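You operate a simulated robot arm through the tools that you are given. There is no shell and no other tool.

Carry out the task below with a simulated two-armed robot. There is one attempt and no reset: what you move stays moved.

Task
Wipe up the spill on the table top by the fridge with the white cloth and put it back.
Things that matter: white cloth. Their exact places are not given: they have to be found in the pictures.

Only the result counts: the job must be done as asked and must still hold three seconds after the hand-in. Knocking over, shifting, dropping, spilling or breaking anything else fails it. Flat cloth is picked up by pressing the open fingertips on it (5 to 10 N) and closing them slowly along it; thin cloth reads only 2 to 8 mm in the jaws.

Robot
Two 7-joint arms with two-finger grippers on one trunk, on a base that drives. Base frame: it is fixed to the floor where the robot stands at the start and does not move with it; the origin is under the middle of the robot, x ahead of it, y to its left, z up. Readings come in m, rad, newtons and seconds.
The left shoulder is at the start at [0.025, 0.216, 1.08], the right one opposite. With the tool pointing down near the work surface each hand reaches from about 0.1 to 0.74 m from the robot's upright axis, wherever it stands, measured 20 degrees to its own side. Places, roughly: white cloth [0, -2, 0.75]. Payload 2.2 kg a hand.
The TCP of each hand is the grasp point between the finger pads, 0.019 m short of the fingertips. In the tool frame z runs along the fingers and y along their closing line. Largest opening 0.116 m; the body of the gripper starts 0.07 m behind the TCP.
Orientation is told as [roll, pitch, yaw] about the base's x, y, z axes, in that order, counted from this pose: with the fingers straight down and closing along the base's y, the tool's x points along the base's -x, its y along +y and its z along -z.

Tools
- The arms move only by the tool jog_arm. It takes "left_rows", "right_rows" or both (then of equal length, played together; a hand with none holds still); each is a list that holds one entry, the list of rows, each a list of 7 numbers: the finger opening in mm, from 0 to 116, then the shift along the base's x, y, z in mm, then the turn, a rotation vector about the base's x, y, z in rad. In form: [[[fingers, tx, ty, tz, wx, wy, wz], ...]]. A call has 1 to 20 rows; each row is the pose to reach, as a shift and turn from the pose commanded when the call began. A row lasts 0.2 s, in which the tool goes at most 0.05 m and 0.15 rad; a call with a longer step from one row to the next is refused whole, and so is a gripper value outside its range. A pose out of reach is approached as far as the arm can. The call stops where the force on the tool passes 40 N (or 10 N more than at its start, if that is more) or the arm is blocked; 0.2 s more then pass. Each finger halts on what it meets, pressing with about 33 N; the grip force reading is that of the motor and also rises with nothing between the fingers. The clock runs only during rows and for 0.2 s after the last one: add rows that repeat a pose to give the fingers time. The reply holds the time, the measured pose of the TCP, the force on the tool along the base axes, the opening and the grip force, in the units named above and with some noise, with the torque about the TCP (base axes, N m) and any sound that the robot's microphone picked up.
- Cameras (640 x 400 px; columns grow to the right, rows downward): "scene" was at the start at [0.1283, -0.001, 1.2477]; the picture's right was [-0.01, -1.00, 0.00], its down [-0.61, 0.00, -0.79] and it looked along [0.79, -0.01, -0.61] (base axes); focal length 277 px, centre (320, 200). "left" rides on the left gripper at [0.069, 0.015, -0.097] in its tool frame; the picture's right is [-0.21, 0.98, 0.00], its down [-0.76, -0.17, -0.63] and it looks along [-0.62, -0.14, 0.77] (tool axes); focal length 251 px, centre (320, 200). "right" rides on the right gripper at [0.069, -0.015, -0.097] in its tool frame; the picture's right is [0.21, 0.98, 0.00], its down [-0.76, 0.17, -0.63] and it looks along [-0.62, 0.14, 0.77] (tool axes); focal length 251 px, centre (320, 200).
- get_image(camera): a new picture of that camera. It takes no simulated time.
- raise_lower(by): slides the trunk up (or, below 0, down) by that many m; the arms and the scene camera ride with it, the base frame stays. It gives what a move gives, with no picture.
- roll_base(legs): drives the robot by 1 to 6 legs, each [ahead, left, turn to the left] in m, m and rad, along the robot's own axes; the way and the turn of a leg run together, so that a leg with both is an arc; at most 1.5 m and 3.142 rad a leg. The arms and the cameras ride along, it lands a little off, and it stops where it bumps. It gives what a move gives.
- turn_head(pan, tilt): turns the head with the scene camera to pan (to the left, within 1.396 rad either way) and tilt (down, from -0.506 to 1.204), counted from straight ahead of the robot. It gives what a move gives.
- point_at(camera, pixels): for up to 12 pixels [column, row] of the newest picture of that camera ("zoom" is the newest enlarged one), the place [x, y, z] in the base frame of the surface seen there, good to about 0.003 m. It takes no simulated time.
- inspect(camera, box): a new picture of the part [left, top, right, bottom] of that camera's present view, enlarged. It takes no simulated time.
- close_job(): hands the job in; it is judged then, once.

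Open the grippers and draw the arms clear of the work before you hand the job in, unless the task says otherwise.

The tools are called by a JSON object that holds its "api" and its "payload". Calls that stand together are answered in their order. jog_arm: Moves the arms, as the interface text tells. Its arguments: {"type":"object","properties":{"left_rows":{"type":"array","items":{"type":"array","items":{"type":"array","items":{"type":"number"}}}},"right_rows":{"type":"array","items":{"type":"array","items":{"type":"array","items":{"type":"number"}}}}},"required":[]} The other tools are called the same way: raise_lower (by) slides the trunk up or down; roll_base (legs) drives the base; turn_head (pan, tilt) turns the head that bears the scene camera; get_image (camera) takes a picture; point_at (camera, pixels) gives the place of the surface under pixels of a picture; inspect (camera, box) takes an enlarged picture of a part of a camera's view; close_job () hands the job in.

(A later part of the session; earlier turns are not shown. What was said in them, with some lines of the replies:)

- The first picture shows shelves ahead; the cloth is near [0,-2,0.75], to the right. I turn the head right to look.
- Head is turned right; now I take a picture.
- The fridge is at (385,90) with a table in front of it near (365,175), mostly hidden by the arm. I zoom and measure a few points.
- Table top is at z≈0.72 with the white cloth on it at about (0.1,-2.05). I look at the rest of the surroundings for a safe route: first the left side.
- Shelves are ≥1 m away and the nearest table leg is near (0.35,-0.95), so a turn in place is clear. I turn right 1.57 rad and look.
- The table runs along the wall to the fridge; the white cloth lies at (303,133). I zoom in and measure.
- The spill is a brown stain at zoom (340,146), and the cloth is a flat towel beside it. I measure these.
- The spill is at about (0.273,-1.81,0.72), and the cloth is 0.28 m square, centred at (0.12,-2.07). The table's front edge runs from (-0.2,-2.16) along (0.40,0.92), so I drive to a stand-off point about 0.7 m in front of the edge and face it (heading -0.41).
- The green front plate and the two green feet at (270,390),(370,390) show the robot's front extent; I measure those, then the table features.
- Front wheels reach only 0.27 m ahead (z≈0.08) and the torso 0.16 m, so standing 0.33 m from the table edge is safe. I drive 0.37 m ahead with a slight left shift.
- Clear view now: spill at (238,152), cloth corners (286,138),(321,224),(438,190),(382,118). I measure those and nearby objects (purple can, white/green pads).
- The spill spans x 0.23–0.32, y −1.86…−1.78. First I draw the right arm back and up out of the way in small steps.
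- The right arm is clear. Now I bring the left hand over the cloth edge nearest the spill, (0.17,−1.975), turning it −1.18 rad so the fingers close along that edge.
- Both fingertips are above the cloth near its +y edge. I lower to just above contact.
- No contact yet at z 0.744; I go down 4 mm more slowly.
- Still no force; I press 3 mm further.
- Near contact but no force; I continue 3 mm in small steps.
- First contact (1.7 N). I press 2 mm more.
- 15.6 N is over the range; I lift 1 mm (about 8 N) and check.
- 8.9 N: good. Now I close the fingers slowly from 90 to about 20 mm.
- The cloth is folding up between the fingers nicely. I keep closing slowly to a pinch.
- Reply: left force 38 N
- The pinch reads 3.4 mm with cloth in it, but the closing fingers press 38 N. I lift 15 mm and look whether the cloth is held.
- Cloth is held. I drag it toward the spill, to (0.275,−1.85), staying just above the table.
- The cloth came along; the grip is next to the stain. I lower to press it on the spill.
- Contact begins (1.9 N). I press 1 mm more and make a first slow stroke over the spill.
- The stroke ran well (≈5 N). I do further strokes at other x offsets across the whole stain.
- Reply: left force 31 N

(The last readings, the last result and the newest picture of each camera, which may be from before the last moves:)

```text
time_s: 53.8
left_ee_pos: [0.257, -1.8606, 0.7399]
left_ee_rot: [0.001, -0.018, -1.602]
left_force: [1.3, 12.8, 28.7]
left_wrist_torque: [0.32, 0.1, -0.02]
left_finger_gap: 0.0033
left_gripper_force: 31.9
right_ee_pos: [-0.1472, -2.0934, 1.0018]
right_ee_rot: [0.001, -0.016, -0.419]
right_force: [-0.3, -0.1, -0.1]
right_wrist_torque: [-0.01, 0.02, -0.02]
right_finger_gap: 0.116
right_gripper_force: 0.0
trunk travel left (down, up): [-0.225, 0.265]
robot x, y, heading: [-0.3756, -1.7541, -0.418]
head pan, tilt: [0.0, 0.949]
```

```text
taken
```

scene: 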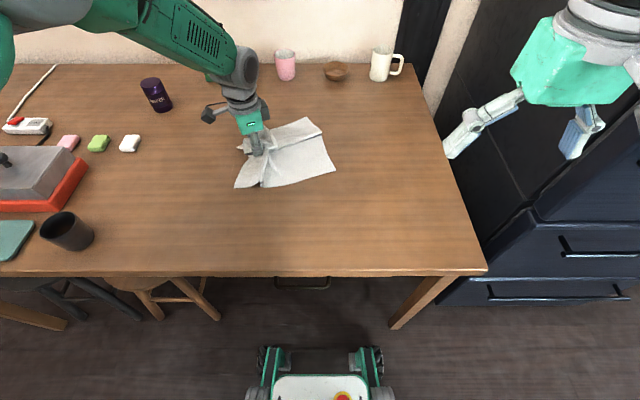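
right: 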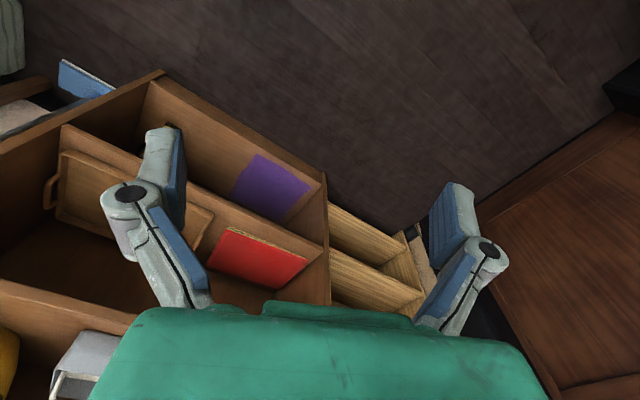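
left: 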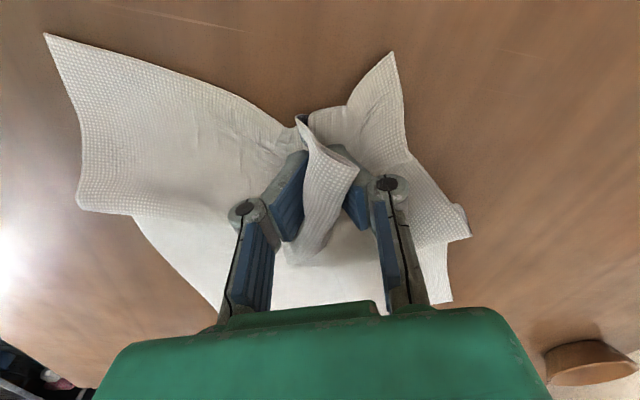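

Pressure rose to 29 N from bunched cloth. I make one last lighter stroke at the low-x side, then lift the cloth to inspect the table.

{"api": "jog_arm", "payload": {"left_rows": [[[0, -10, 0, 2, 0, 0, 0], [0, -22, 5, 2, 0, 0, 0], [0, -22, 25, 1, 0, 0, 0], [0, -22, 45, 0.5, 0, 0, 0], [0, -22, 65, 0.5, 0, 0, 0], [0, -22, 85, 0.5, 0, 0, 0], [0, 0, 95, 0.5, 0, 0, 0], [0, 20, 95, 0.5, 0, 0, 0], [0, 20, 75, 1, 0, 0, 0], [0, 20, 55, 1, 0, 0, 0], [0, 20, 35, 1.5, 0, 0, 0], [0, 20, 15, 2, 0, 0, 0]]]}}

```text
time_s: 56.4
left_ee_pos: [0.2744, -1.8467, 0.7407]
left_ee_rot: [-0.003, -0.014, -1.6]
left_force: [-1.4, -0.2, 6.0]
left_wrist_torque: [0.0, 0.01, 0.0]
left_finger_gap: 0.0031
left_gripper_force: 31.9
right_ee_pos: [-0.1469, -2.0957, 0.9995]
right_ee_rot: [0.002, -0.012, -0.421]
right_force: [0.2, 1.0, -0.3]
right_wrist_torque: [-0.01, -0.01, -0.02]
right_finger_gap: 0.1159
right_gripper_force: 0.0
trunk travel left (down, up): [-0.225, 0.265]
robot x, y, heading: [-0.3745, -1.7575, -0.421]
head pan, tilt: [0.0, 0.949]
```

Now I lift the cloth up 0.26 m to look at the table below.

{"api": "jog_arm", "payload": {"left_rows": [[[0, 0, 0, 20, 0, 0, 0], [0, 0, 0, 45, 0, 0, 0], [0, 0, 0, 70, 0, 0, 0], [0, 0, -10, 95, 0, 0, 0], [0, 0, -20, 120, 0, 0, 0], [0, 0, -30, 145, 0, 0, 0], [0, 0, -40, 170, 0, 0, 0], [0, 0, -50, 195, 0, 0, 0], [0, 0, -60, 220, 0, 0, 0], [0, 0, -70, 245, 0, 0, 0], [0, 0, -80, 265, 0, 0, 0], [0, 0, -80, 265, 0, 0, 0], [0, 0, -80, 265, 0, 0, 0]]]}}

{"api": "get_image", "payload": {"camera": "scene"}}

{"api": "inspect", "payload": {"camera": "scene", "box": [160, 90, 360, 215]}}

{"api": "get_image", "payload": {"camera": "left"}}

```text
time_s: 59.1
left_ee_pos: [0.2768, -1.9257, 1.0061]
left_ee_rot: [-0.002, -0.015, -1.602]
left_force: [-0.8, -0.2, -0.8]
left_wrist_torque: [0.01, -0.06, -0.02]
left_finger_gap: 0.0033
left_gripper_force: 31.8
right_ee_pos: [-0.1467, -2.0945, 1.0003]
right_ee_rot: [0.001, -0.012, -0.422]
right_force: [0.0, 0.4, 0.2]
right_wrist_torque: [-0.01, -0.05, 0.02]
right_finger_gap: 0.116
right_gripper_force: 0.0
trunk travel left (down, up): [-0.225, 0.265]
robot x, y, heading: [-0.3713, -1.754, -0.421]
head pan, tilt: [0.0, 0.949]
```

```text
taken
```

scene: 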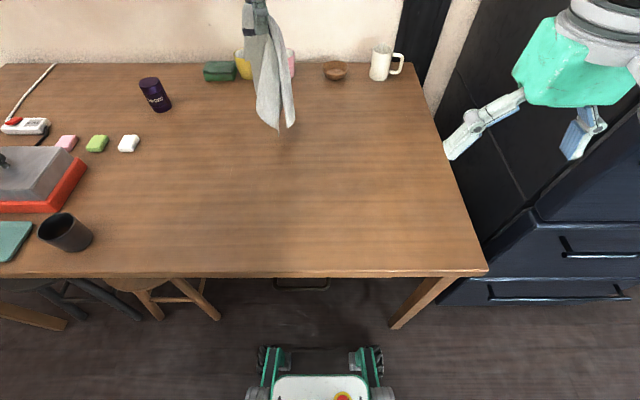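

```text
3.20 times, centred on (260, 152) of scene
```

zoom: 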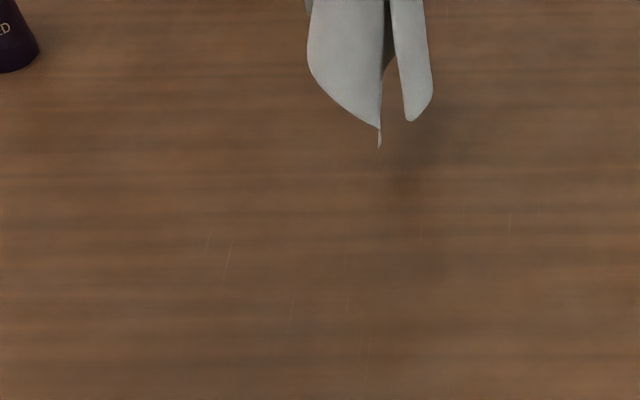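

```text
taken
```

left: 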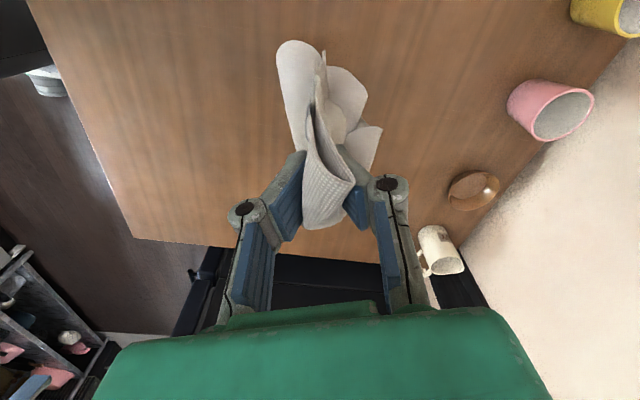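

The stain is gone: the old position (zoom ~(250,198)) shows clean wood. Now I carry the hanging cloth back over its original place, to about (0.14,−2.15).

{"api": "jog_arm", "payload": {"left_rows": [[[0, -14, -23, 0, 0, 0, 0], [0, -28, -46, 0, 0, 0, 0], [0, -42, -69, 0, 0, 0, 0], [0, -56, -92, 0, 0, 0, 0], [0, -70, -115, 0, 0, 0, 0], [0, -84, -138, 0, 0, 0, 0], [0, -98, -161, 0, 0, 0, 0], [0, -112, -184, 0, 0, 0, 0], [0, -126, -206, 0, 0, 0, 0], [0, -137, -225, 0, 0, 0, 0], [0, -137, -225, 0, 0, 0, 0], [0, -137, -225, 0, 0, 0, 0], [0, -137, -225, 0, 0, 0, 0]]]}}

{"api": "get_image", "payload": {"camera": "scene"}}

{"api": "get_image", "payload": {"camera": "right"}}

```text
time_s: 62.0
left_ee_pos: [0.1509, -2.0713, 1.0044]
left_ee_rot: [-0.001, -0.013, -1.601]
left_force: [0.2, -0.2, -0.8]
left_wrist_torque: [-0.01, -0.02, 0.02]
left_finger_gap: 0.0032
left_gripper_force: 32.0
left hand out of reach, approached as far as the arm can: row 5, 6, 7, 8, 9, 10, 11, 12, 13
right_ee_pos: [-0.1458, -2.096, 1.0007]
right_ee_rot: [0.003, -0.015, -0.421]
right_force: [-0.5, -0.8, 0.1]
right_wrist_torque: [-0.01, 0.0, 0.05]
right_finger_gap: 0.1158
right_gripper_force: 0.0
trunk travel left (down, up): [-0.225, 0.265]
robot x, y, heading: [-0.3753, -1.7544, -0.419]
head pan, tilt: [0.0, 0.949]
```

```text
taken
```

scene: 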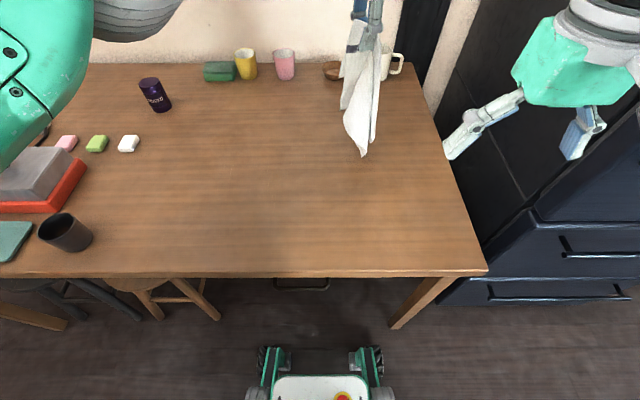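

```text
taken
```

right: 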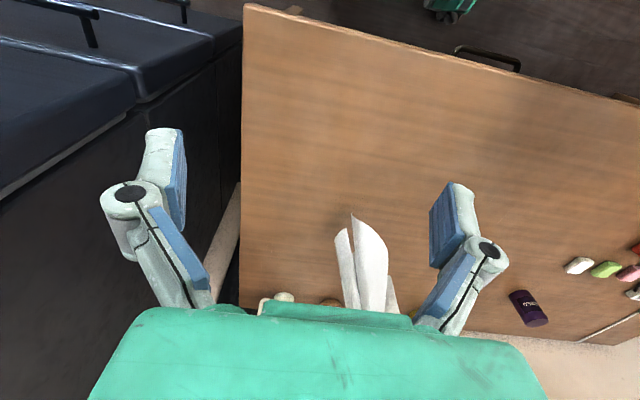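

The arm hit its reach limit at (0.151,−2.071) with this wrist yaw. I turn the hand +0.6 rad, which relaxes the wrist, and see where it settles.

{"api": "jog_arm", "payload": {"left_rows": [[[0, 0, 0, 0, 0, 0, 0.12], [0, 0, 0, 0, 0, 0, 0.24], [0, 0, 0, 0, 0, 0, 0.36], [0, 0, 0, 0, 0, 0, 0.48], [0, 0, 0, 0, 0, 0, 0.6], [0, 0, 0, 0, 0, 0, 0.6]]]}}

```text
time_s: 63.4
left_ee_pos: [0.1525, -2.0691, 1.0014]
left_ee_rot: [0.001, -0.011, -1.001]
left_force: [0.1, 0.9, -0.7]
left_wrist_torque: [0.01, 0.01, 0.0]
left_finger_gap: 0.0034
left_gripper_force: 32.1
right_ee_pos: [-0.146, -2.0956, 0.9989]
right_ee_rot: [0.001, -0.013, -0.422]
right_force: [-0.3, -0.2, 0.5]
right_wrist_torque: [-0.01, 0.04, 0.0]
right_finger_gap: 0.1158
right_gripper_force: 0.0
trunk travel left (down, up): [-0.225, 0.265]
robot x, y, heading: [-0.3724, -1.7562, -0.421]
head pan, tilt: [0.0, 0.949]
```

The commanded pose was clamped at the reached place. I now try moving further in −y with the new yaw.

{"api": "jog_arm", "payload": {"left_rows": [[[0, -3, -20, 0, 0, 0, 0], [0, -6, -40, 0, 0, 0, 0], [0, -9, -60, 0, 0, 0, 0], [0, -12, -80, 0, 0, 0, 0], [0, -12, -80, 0, 0, 0, 0]]]}}

{"api": "get_image", "payload": {"camera": "scene"}}

```text
time_s: 64.5
left_ee_pos: [0.1349, -2.0831, 0.9988]
left_ee_rot: [0.002, -0.012, -0.999]
left_force: [1.0, 0.5, -1.1]
left_wrist_torque: [0.05, -0.01, -0.04]
left_finger_gap: 0.0033
left_gripper_force: 31.4
left hand out of reach, approached as far as the arm can: row 1, 2, 3, 4, 5
right_ee_pos: [-0.1462, -2.0954, 1.0001]
right_ee_rot: [0.001, -0.014, -0.419]
right_force: [0.1, 0.0, 0.9]
right_wrist_torque: [0.0, -0.01, 0.03]
right_finger_gap: 0.1159
right_gripper_force: 0.1
trunk travel left (down, up): [-0.225, 0.265]
robot x, y, heading: [-0.3757, -1.7524, -0.419]
head pan, tilt: [0.0, 0.949]
```

```text
taken
```

scene: 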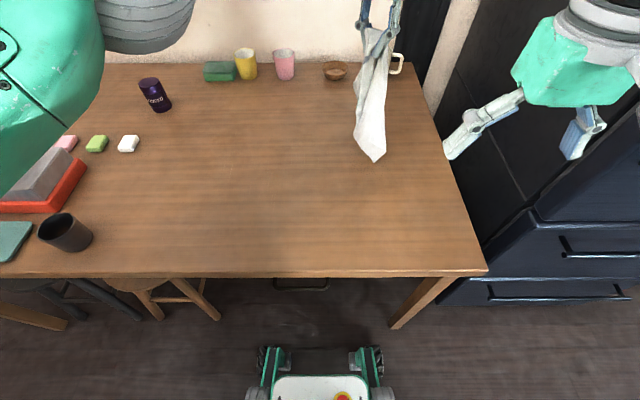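

The limit is distance from the left shoulder, so a small base turn to the right will help. First I check the fridge corner position relative to the right hand.

{"api": "point_at", "payload": {"camera": "scene", "pixels": [[535, 208], [480, 245], [440, 300], [480, 150], [430, 140], [560, 225], [375, 150], [368, 100]]}}

{"api": "jog_arm", "payload": {"right_rows": [[[116, -8, 21, 0, 0, 0, 0], [116, -16, 42, 0, 0, 0, 0], [116, -24, 63, 0, 0, 0, 0], [116, -32, 84, 0, 0, 0, 0], [116, -40, 106, 0, 0, 0, 0]]]}}

{"api": "get_image", "payload": {"camera": "scene"}}

```text
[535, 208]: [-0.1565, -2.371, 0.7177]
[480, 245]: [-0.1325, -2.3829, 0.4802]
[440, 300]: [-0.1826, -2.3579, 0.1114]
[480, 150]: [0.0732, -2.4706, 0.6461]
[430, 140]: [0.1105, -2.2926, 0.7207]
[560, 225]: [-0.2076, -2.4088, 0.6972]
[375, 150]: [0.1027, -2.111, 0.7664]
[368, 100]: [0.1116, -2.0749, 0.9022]
```

```text
time_s: 65.8
left_ee_pos: [0.1332, -2.081, 0.9988]
left_ee_rot: [0.001, -0.014, -0.999]
left_force: [0.5, -0.3, -0.6]
left_wrist_torque: [0.0, 0.02, -0.02]
left_finger_gap: 0.0032
left_gripper_force: 32.6
right_ee_pos: [-0.186, -1.9871, 1.0016]
right_ee_rot: [0.001, -0.012, -0.423]
right_force: [-0.1, -0.1, 0.4]
right_wrist_torque: [0.04, -0.05, 0.0]
right_finger_gap: 0.1161
right_gripper_force: 0.0
trunk travel left (down, up): [-0.225, 0.265]
robot x, y, heading: [-0.3758, -1.7538, -0.42]
head pan, tilt: [0.0, 0.949]
```

```text
taken
```

scene: 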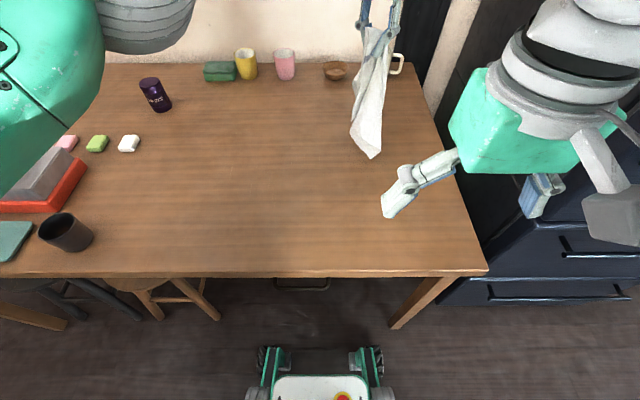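

The fridge side is ~0.2 m beyond the table end. Turning the base right 0.4 rad brings the left shoulder forward enough; first I pull the hand back to (0.19,−1.89) so after the turn it ends over the cloth's old place.

{"api": "jog_arm", "payload": {"left_rows": [[[0, 8, 27, 0, 0, 0, 0], [0, 16, 54, 0, 0, 0, 0], [0, 24, 81, 0, 0, 0, 0], [0, 32, 108, 0, 0, 0, 0], [0, 40, 135, 0, 0, 0, 0], [0, 48, 162, 0, 0, 0, 0], [0, 57, 190, 0, 0, 0, 0], [0, 57, 190, 0, 0, 0, 0]]]}}

{"api": "roll_base", "payload": {"legs": [[0, 0, -0.4]]}}

{"api": "get_image", "payload": {"camera": "scene"}}

```text
time_s: 67.5
left_ee_pos: [0.1971, -1.8882, 0.9982]
left_ee_rot: [-0.001, -0.013, -1.004]
left_force: [0.3, 0.3, 0.0]
left_wrist_torque: [0.01, 0.0, -0.01]
left_finger_gap: 0.0033
left_gripper_force: 32.4
right_ee_pos: [-0.184, -1.988, 1.0011]
right_ee_rot: [0.0, -0.013, -0.422]
right_force: [-0.1, -0.3, -0.6]
right_wrist_torque: [0.02, 0.01, 0.03]
right_finger_gap: 0.1163
right_gripper_force: 0.0
trunk travel left (down, up): [-0.225, 0.265]
robot x, y, heading: [-0.3721, -1.7524, -0.424]
head pan, tilt: [0.0, 0.949]
```

```text
time_s: 69.2
left_ee_pos: [0.0988, -2.1012, 0.9986]
left_ee_rot: [-0.001, -0.013, -1.404]
left_force: [0.7, -0.9, -0.3]
left_wrist_torque: [0.01, 0.0, 0.0]
left_finger_gap: 0.003
left_gripper_force: 32.9
right_ee_pos: [-0.2915, -2.0426, 1.0018]
right_ee_rot: [-0.001, -0.015, -0.825]
right_force: [-0.2, 0.5, 0.0]
right_wrist_torque: [0.01, -0.03, 0.0]
right_finger_gap: 0.1159
right_gripper_force: 0.1
trunk travel left (down, up): [-0.225, 0.265]
robot x, y, heading: [-0.3741, -1.7517, -0.828]
head pan, tilt: [0.0, 0.949]
```

```text
taken
```

scene: 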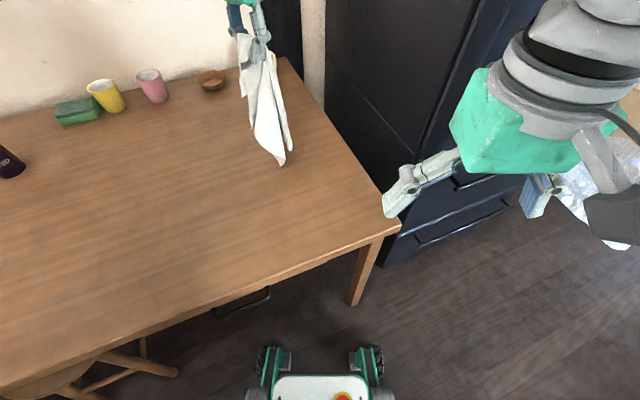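

The hand is at (0.099,−2.101) and clear of everything. I move it to (0.135,−2.165) where the far end of the cloth should touch down.

{"api": "jog_arm", "payload": {"left_rows": [[[0, 9, -16, 0, 0, 0, 0], [0, 18, -32, 0, 0, 0, 0], [0, 27, -48, 0, 0, 0, 0], [0, 36, -64, 0, 0, 0, 0], [0, 36, -64, 0, 0, 0, 0], [0, 36, -64, -20, 0, 0, 0], [0, 36, -64, -40, 0, 0, 0], [0, 36, -64, -40, 0, 0, 0]]]}}

{"api": "get_image", "payload": {"camera": "scene"}}

```text
time_s: 71.0
left_ee_pos: [0.1308, -2.1637, 0.9616]
left_ee_rot: [0.003, -0.015, -1.404]
left_force: [0.3, -0.1, 0.0]
left_wrist_torque: [-0.01, -0.03, 0.0]
left_finger_gap: 0.0033
left_gripper_force: 32.0
right_ee_pos: [-0.2944, -2.0419, 1.0025]
right_ee_rot: [0.001, -0.016, -0.825]
right_force: [-0.3, -0.7, -0.2]
right_wrist_torque: [0.0, 0.02, 0.03]
right_finger_gap: 0.1164
right_gripper_force: 0.1
trunk travel left (down, up): [-0.225, 0.265]
robot x, y, heading: [-0.3725, -1.7556, -0.824]
head pan, tilt: [0.0, 0.949]
```

```text
taken
```

scene: 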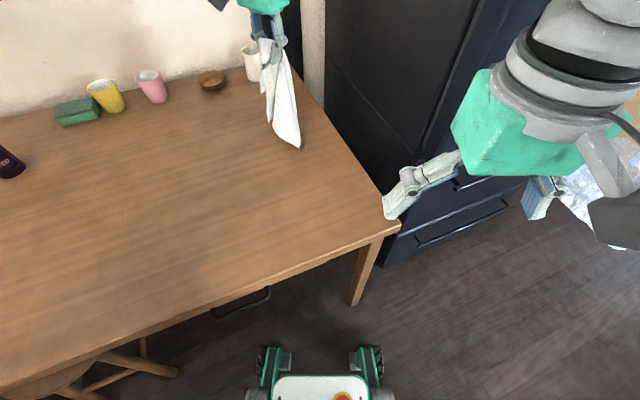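

The lower end is about at the table top. Now I lay the cloth down, arcing toward +y while lowering.

{"api": "jog_arm", "payload": {"left_rows": [[[0, 0, 10, -8, 0, 0, 0], [0, 1, 25, -13, 0, 0, 0], [0, 2, 40, -18, 0, 0, 0], [0, 3, 55, -24, 0, 0, 0], [0, 4, 72, -32, 0, 0, 0], [0, 5, 90, -42, 0, 0, 0], [0, 6, 108, -54, 0, 0, 0], [0, 7, 125, -70, 0, 0, 0], [0, 8, 142, -88, 0, 0, 0], [0, 8, 158, -108, 0, 0, 0], [0, 8, 172, -130, 0, 0, 0], [0, 8, 182, -150, 0, 0, 0], [0, 8, 190, -172, 0, 0, 0], [0, 8, 196, -192, 0, 0, 0], [0, 8, 198, -206, 0, 0, 0], [0, 8, 198, -212, 0, 0, 0], [0, 8, 198, -212, 0, 0, 0]]]}}

{"api": "get_image", "payload": {"camera": "scene"}}

{"api": "get_image", "payload": {"camera": "left"}}

```text
time_s: 74.6
left_ee_pos: [0.1412, -1.9654, 0.7487]
left_ee_rot: [0.0, -0.016, -1.406]
left_force: [-0.2, 0.1, 2.0]
left_wrist_torque: [0.0, -0.02, 0.06]
left_finger_gap: 0.0036
left_gripper_force: 33.2
right_ee_pos: [-0.2938, -2.0404, 1.0017]
right_ee_rot: [-0.001, -0.014, -0.825]
right_force: [-0.5, 0.3, 0.5]
right_wrist_torque: [-0.01, 0.0, -0.01]
right_finger_gap: 0.1158
right_gripper_force: 0.0
trunk travel left (down, up): [-0.225, 0.265]
robot x, y, heading: [-0.3727, -1.75, -0.826]
head pan, tilt: [0.0, 0.949]
```

```text
taken
```

scene: 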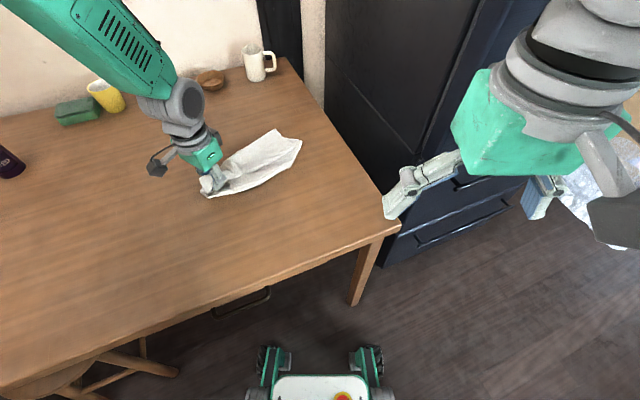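

```text
taken
```

left: 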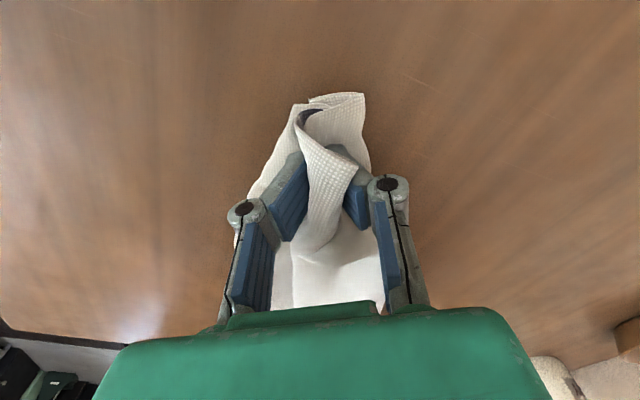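

The cloth lies as a strip along its old footprint. I measure it, then open the fingers slowly to let it go.

{"api": "jog_arm", "payload": {"left_rows": [[[4, 0, 0, 0, 0, 0, 0], [10, 0, 0, 1, 0, 0, 0], [20, 0, 0, 2, 0, 0, 0], [30, 0, 0, 3, 0, 0, 0], [40, 0, 0, 4, 0, 0, 0], [50, 0, 0, 5, 0, 0, 0], [60, 0, 0, 10, 0, 0, 0], [60, 0, 0, 25, 0, 0, 0], [60, 0, 0, 45, 0, 0, 0], [60, 0, 0, 75, 0, 0, 0], [60, 0, 0, 110, 0, 0, 0], [60, 0, 20, 150, 0, 0, 0], [60, 0, 45, 185, 0, 0, 0], [60, 0, 80, 200, 0, 0, 0], [60, 0, 120, 200, 0, 0, 0]]]}}

{"api": "get_image", "payload": {"camera": "scene"}}

{"api": "inspect", "payload": {"camera": "scene", "box": [150, 80, 350, 205]}}

{"api": "get_image", "payload": {"camera": "left"}}

```text
time_s: 77.8
left_ee_pos: [0.14, -1.843, 0.9499]
left_ee_rot: [0.001, -0.018, -1.407]
left_force: [-0.6, 0.7, 0.5]
left_wrist_torque: [-0.04, -0.01, 0.0]
left_finger_gap: 0.06
left_gripper_force: 0.1
right_ee_pos: [-0.2932, -2.0398, 1.0029]
right_ee_rot: [-0.003, -0.018, -0.827]
right_force: [0.8, 0.5, 0.5]
right_wrist_torque: [0.02, 0.02, 0.04]
right_finger_gap: 0.1161
right_gripper_force: 0.1
trunk travel left (down, up): [-0.225, 0.265]
robot x, y, heading: [-0.3719, -1.7536, -0.828]
head pan, tilt: [0.0, 0.949]
```

```text
taken
```

scene: 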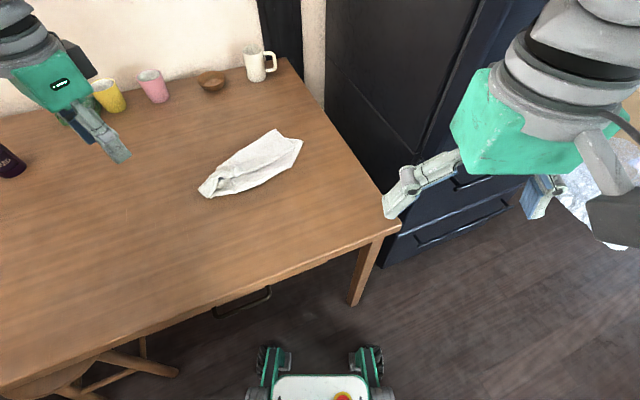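

```text
3.20 times, centred on (250, 142) of scene
```

zoom: 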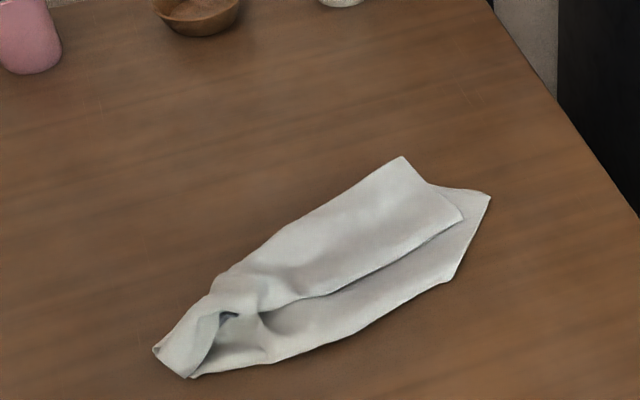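

```text
taken
```

left: 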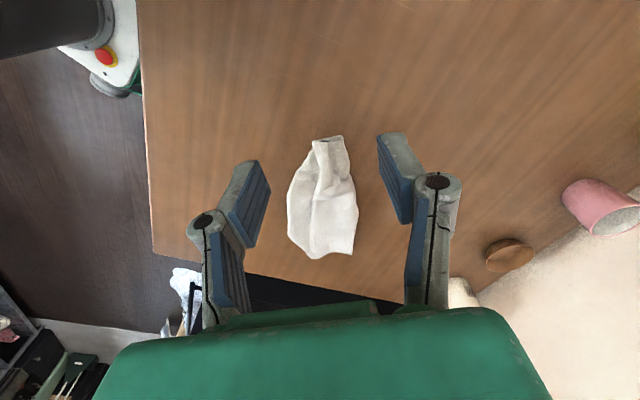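

{"api": "point_at", "payload": {"camera": "zoom", "pixels": [[155, 349], [190, 377], [402, 158], [488, 196], [445, 282], [325, 270], [210, 295], [270, 362], [350, 325], [300, 215], [230, 320], [460, 220]]}}

```text
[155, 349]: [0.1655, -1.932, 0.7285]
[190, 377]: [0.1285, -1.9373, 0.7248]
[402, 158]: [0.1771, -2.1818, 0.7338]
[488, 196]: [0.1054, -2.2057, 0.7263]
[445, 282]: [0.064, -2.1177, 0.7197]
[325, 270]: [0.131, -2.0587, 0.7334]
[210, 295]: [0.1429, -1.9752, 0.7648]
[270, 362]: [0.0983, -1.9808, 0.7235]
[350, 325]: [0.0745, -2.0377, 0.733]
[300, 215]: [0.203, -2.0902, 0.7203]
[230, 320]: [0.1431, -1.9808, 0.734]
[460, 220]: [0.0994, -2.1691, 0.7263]
```

The cloth's middle is at about (0.13,−2.07), matching the original (0.12,−2.07). I draw the left arm back clear of the table work area and check the former spill spot.

{"api": "jog_arm", "payload": {"left_rows": [[[60, -15, 16, 10, 0, 0, 0], [60, -30, 32, 20, 0, 0, 0], [60, -45, 48, 30, 0, 0, 0], [60, -60, 64, 40, 0, 0, 0], [80, -75, 80, 50, 0, 0, 0], [100, -90, 96, 50, 0, 0, 0], [116, -105, 112, 50, 0, 0, 0], [116, -105, 112, 50, 0, 0, 0]]]}}

{"api": "turn_head", "payload": {"pan": 0.4, "tilt": 0.9}}

{"api": "get_image", "payload": {"camera": "scene"}}

{"api": "get_image", "payload": {"camera": "left"}}

```text
time_s: 79.6
left_ee_pos: [0.0431, -1.7346, 1.0018]
left_ee_rot: [-0.004, -0.015, -1.404]
left_force: [0.2, 0.2, -0.1]
left_wrist_torque: [0.02, 0.02, 0.01]
left_finger_gap: 0.1158
left_gripper_force: 0.1
left hand out of reach, approached as far as the arm can: row 7, 8
right_ee_pos: [-0.2907, -2.0402, 1.0022]
right_ee_rot: [-0.004, -0.016, -0.826]
right_force: [-0.1, -1.1, 0.1]
right_wrist_torque: [0.04, 0.04, -0.02]
right_finger_gap: 0.116
right_gripper_force: 0.1
trunk travel left (down, up): [-0.225, 0.265]
robot x, y, heading: [-0.3748, -1.7524, -0.825]
head pan, tilt: [0.0, 0.949]
```

```text
time_s: 80.4
left_ee_pos: [0.0425, -1.734, 1.0016]
left_ee_rot: [-0.004, -0.017, -1.406]
left_force: [0.6, -0.6, -0.6]
left_wrist_torque: [-0.01, 0.01, 0.03]
left_finger_gap: 0.116
left_gripper_force: 0.0
right_ee_pos: [-0.2915, -2.0387, 1.0037]
right_ee_rot: [-0.005, -0.017, -0.825]
right_force: [0.2, -0.7, -0.2]
right_wrist_torque: [-0.01, 0.04, -0.02]
right_finger_gap: 0.1162
right_gripper_force: 0.0
trunk travel left (down, up): [-0.225, 0.265]
robot x, y, heading: [-0.3734, -1.7507, -0.826]
head pan, tilt: [0.4, 0.901]
```

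```text
taken
```

scene: 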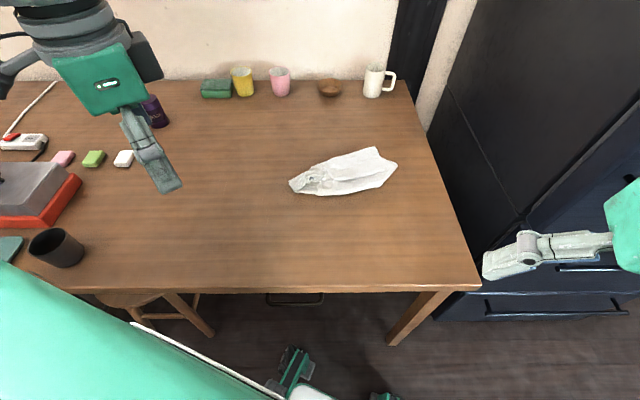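

```text
taken
```

left: 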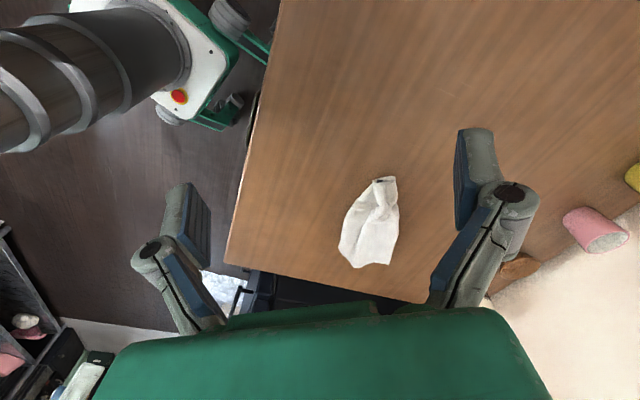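

The table looks clean and every other object stands as before. One close look at the old stain area before handing in.

{"api": "inspect", "payload": {"camera": "scene", "box": [180, 100, 420, 250]}}

{"api": "point_at", "payload": {"camera": "zoom", "pixels": [[170, 160], [190, 170], [150, 150], [450, 190]]}}

```text
2.67 times, centred on (300, 175) of scene
```

zoom: 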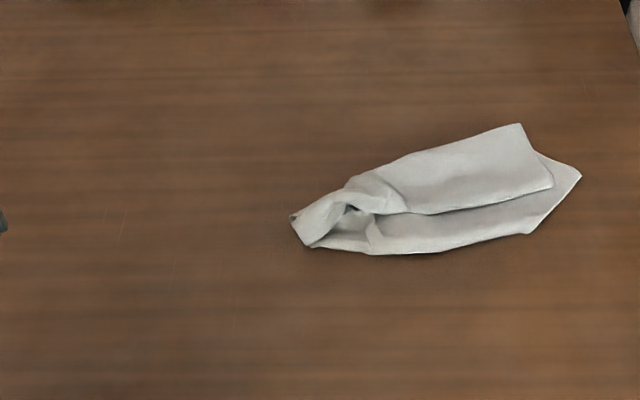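

```text
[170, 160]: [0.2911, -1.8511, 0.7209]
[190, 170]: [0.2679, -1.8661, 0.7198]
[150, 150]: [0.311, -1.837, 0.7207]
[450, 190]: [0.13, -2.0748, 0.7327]
```

The former spill spot around (0.28,−1.82) is clean, the cloth rests at its original place, and both hands are open and clear. I hand in the job.

{"api": "close_job", "payload": {}}

```text
The job is handed in.
```

The spill on the table by the fridge is wiped up, and the white cloth is back where it started. The last close-up picture shows clean wood where the stain was.

- **Cloth:** its middle is within about 1 cm of where it was, but it lies folded in a strip about 0.25 m long. It was a flat 0.28 m square before. I left it folded because trying to spread it risked shifting it.
- **Everything else:** as far as the final pictures show, nothing else on the table was moved or knocked over. Both hands are open and clear of the cloth.

The job is handed in, and no verdict has come back yet.
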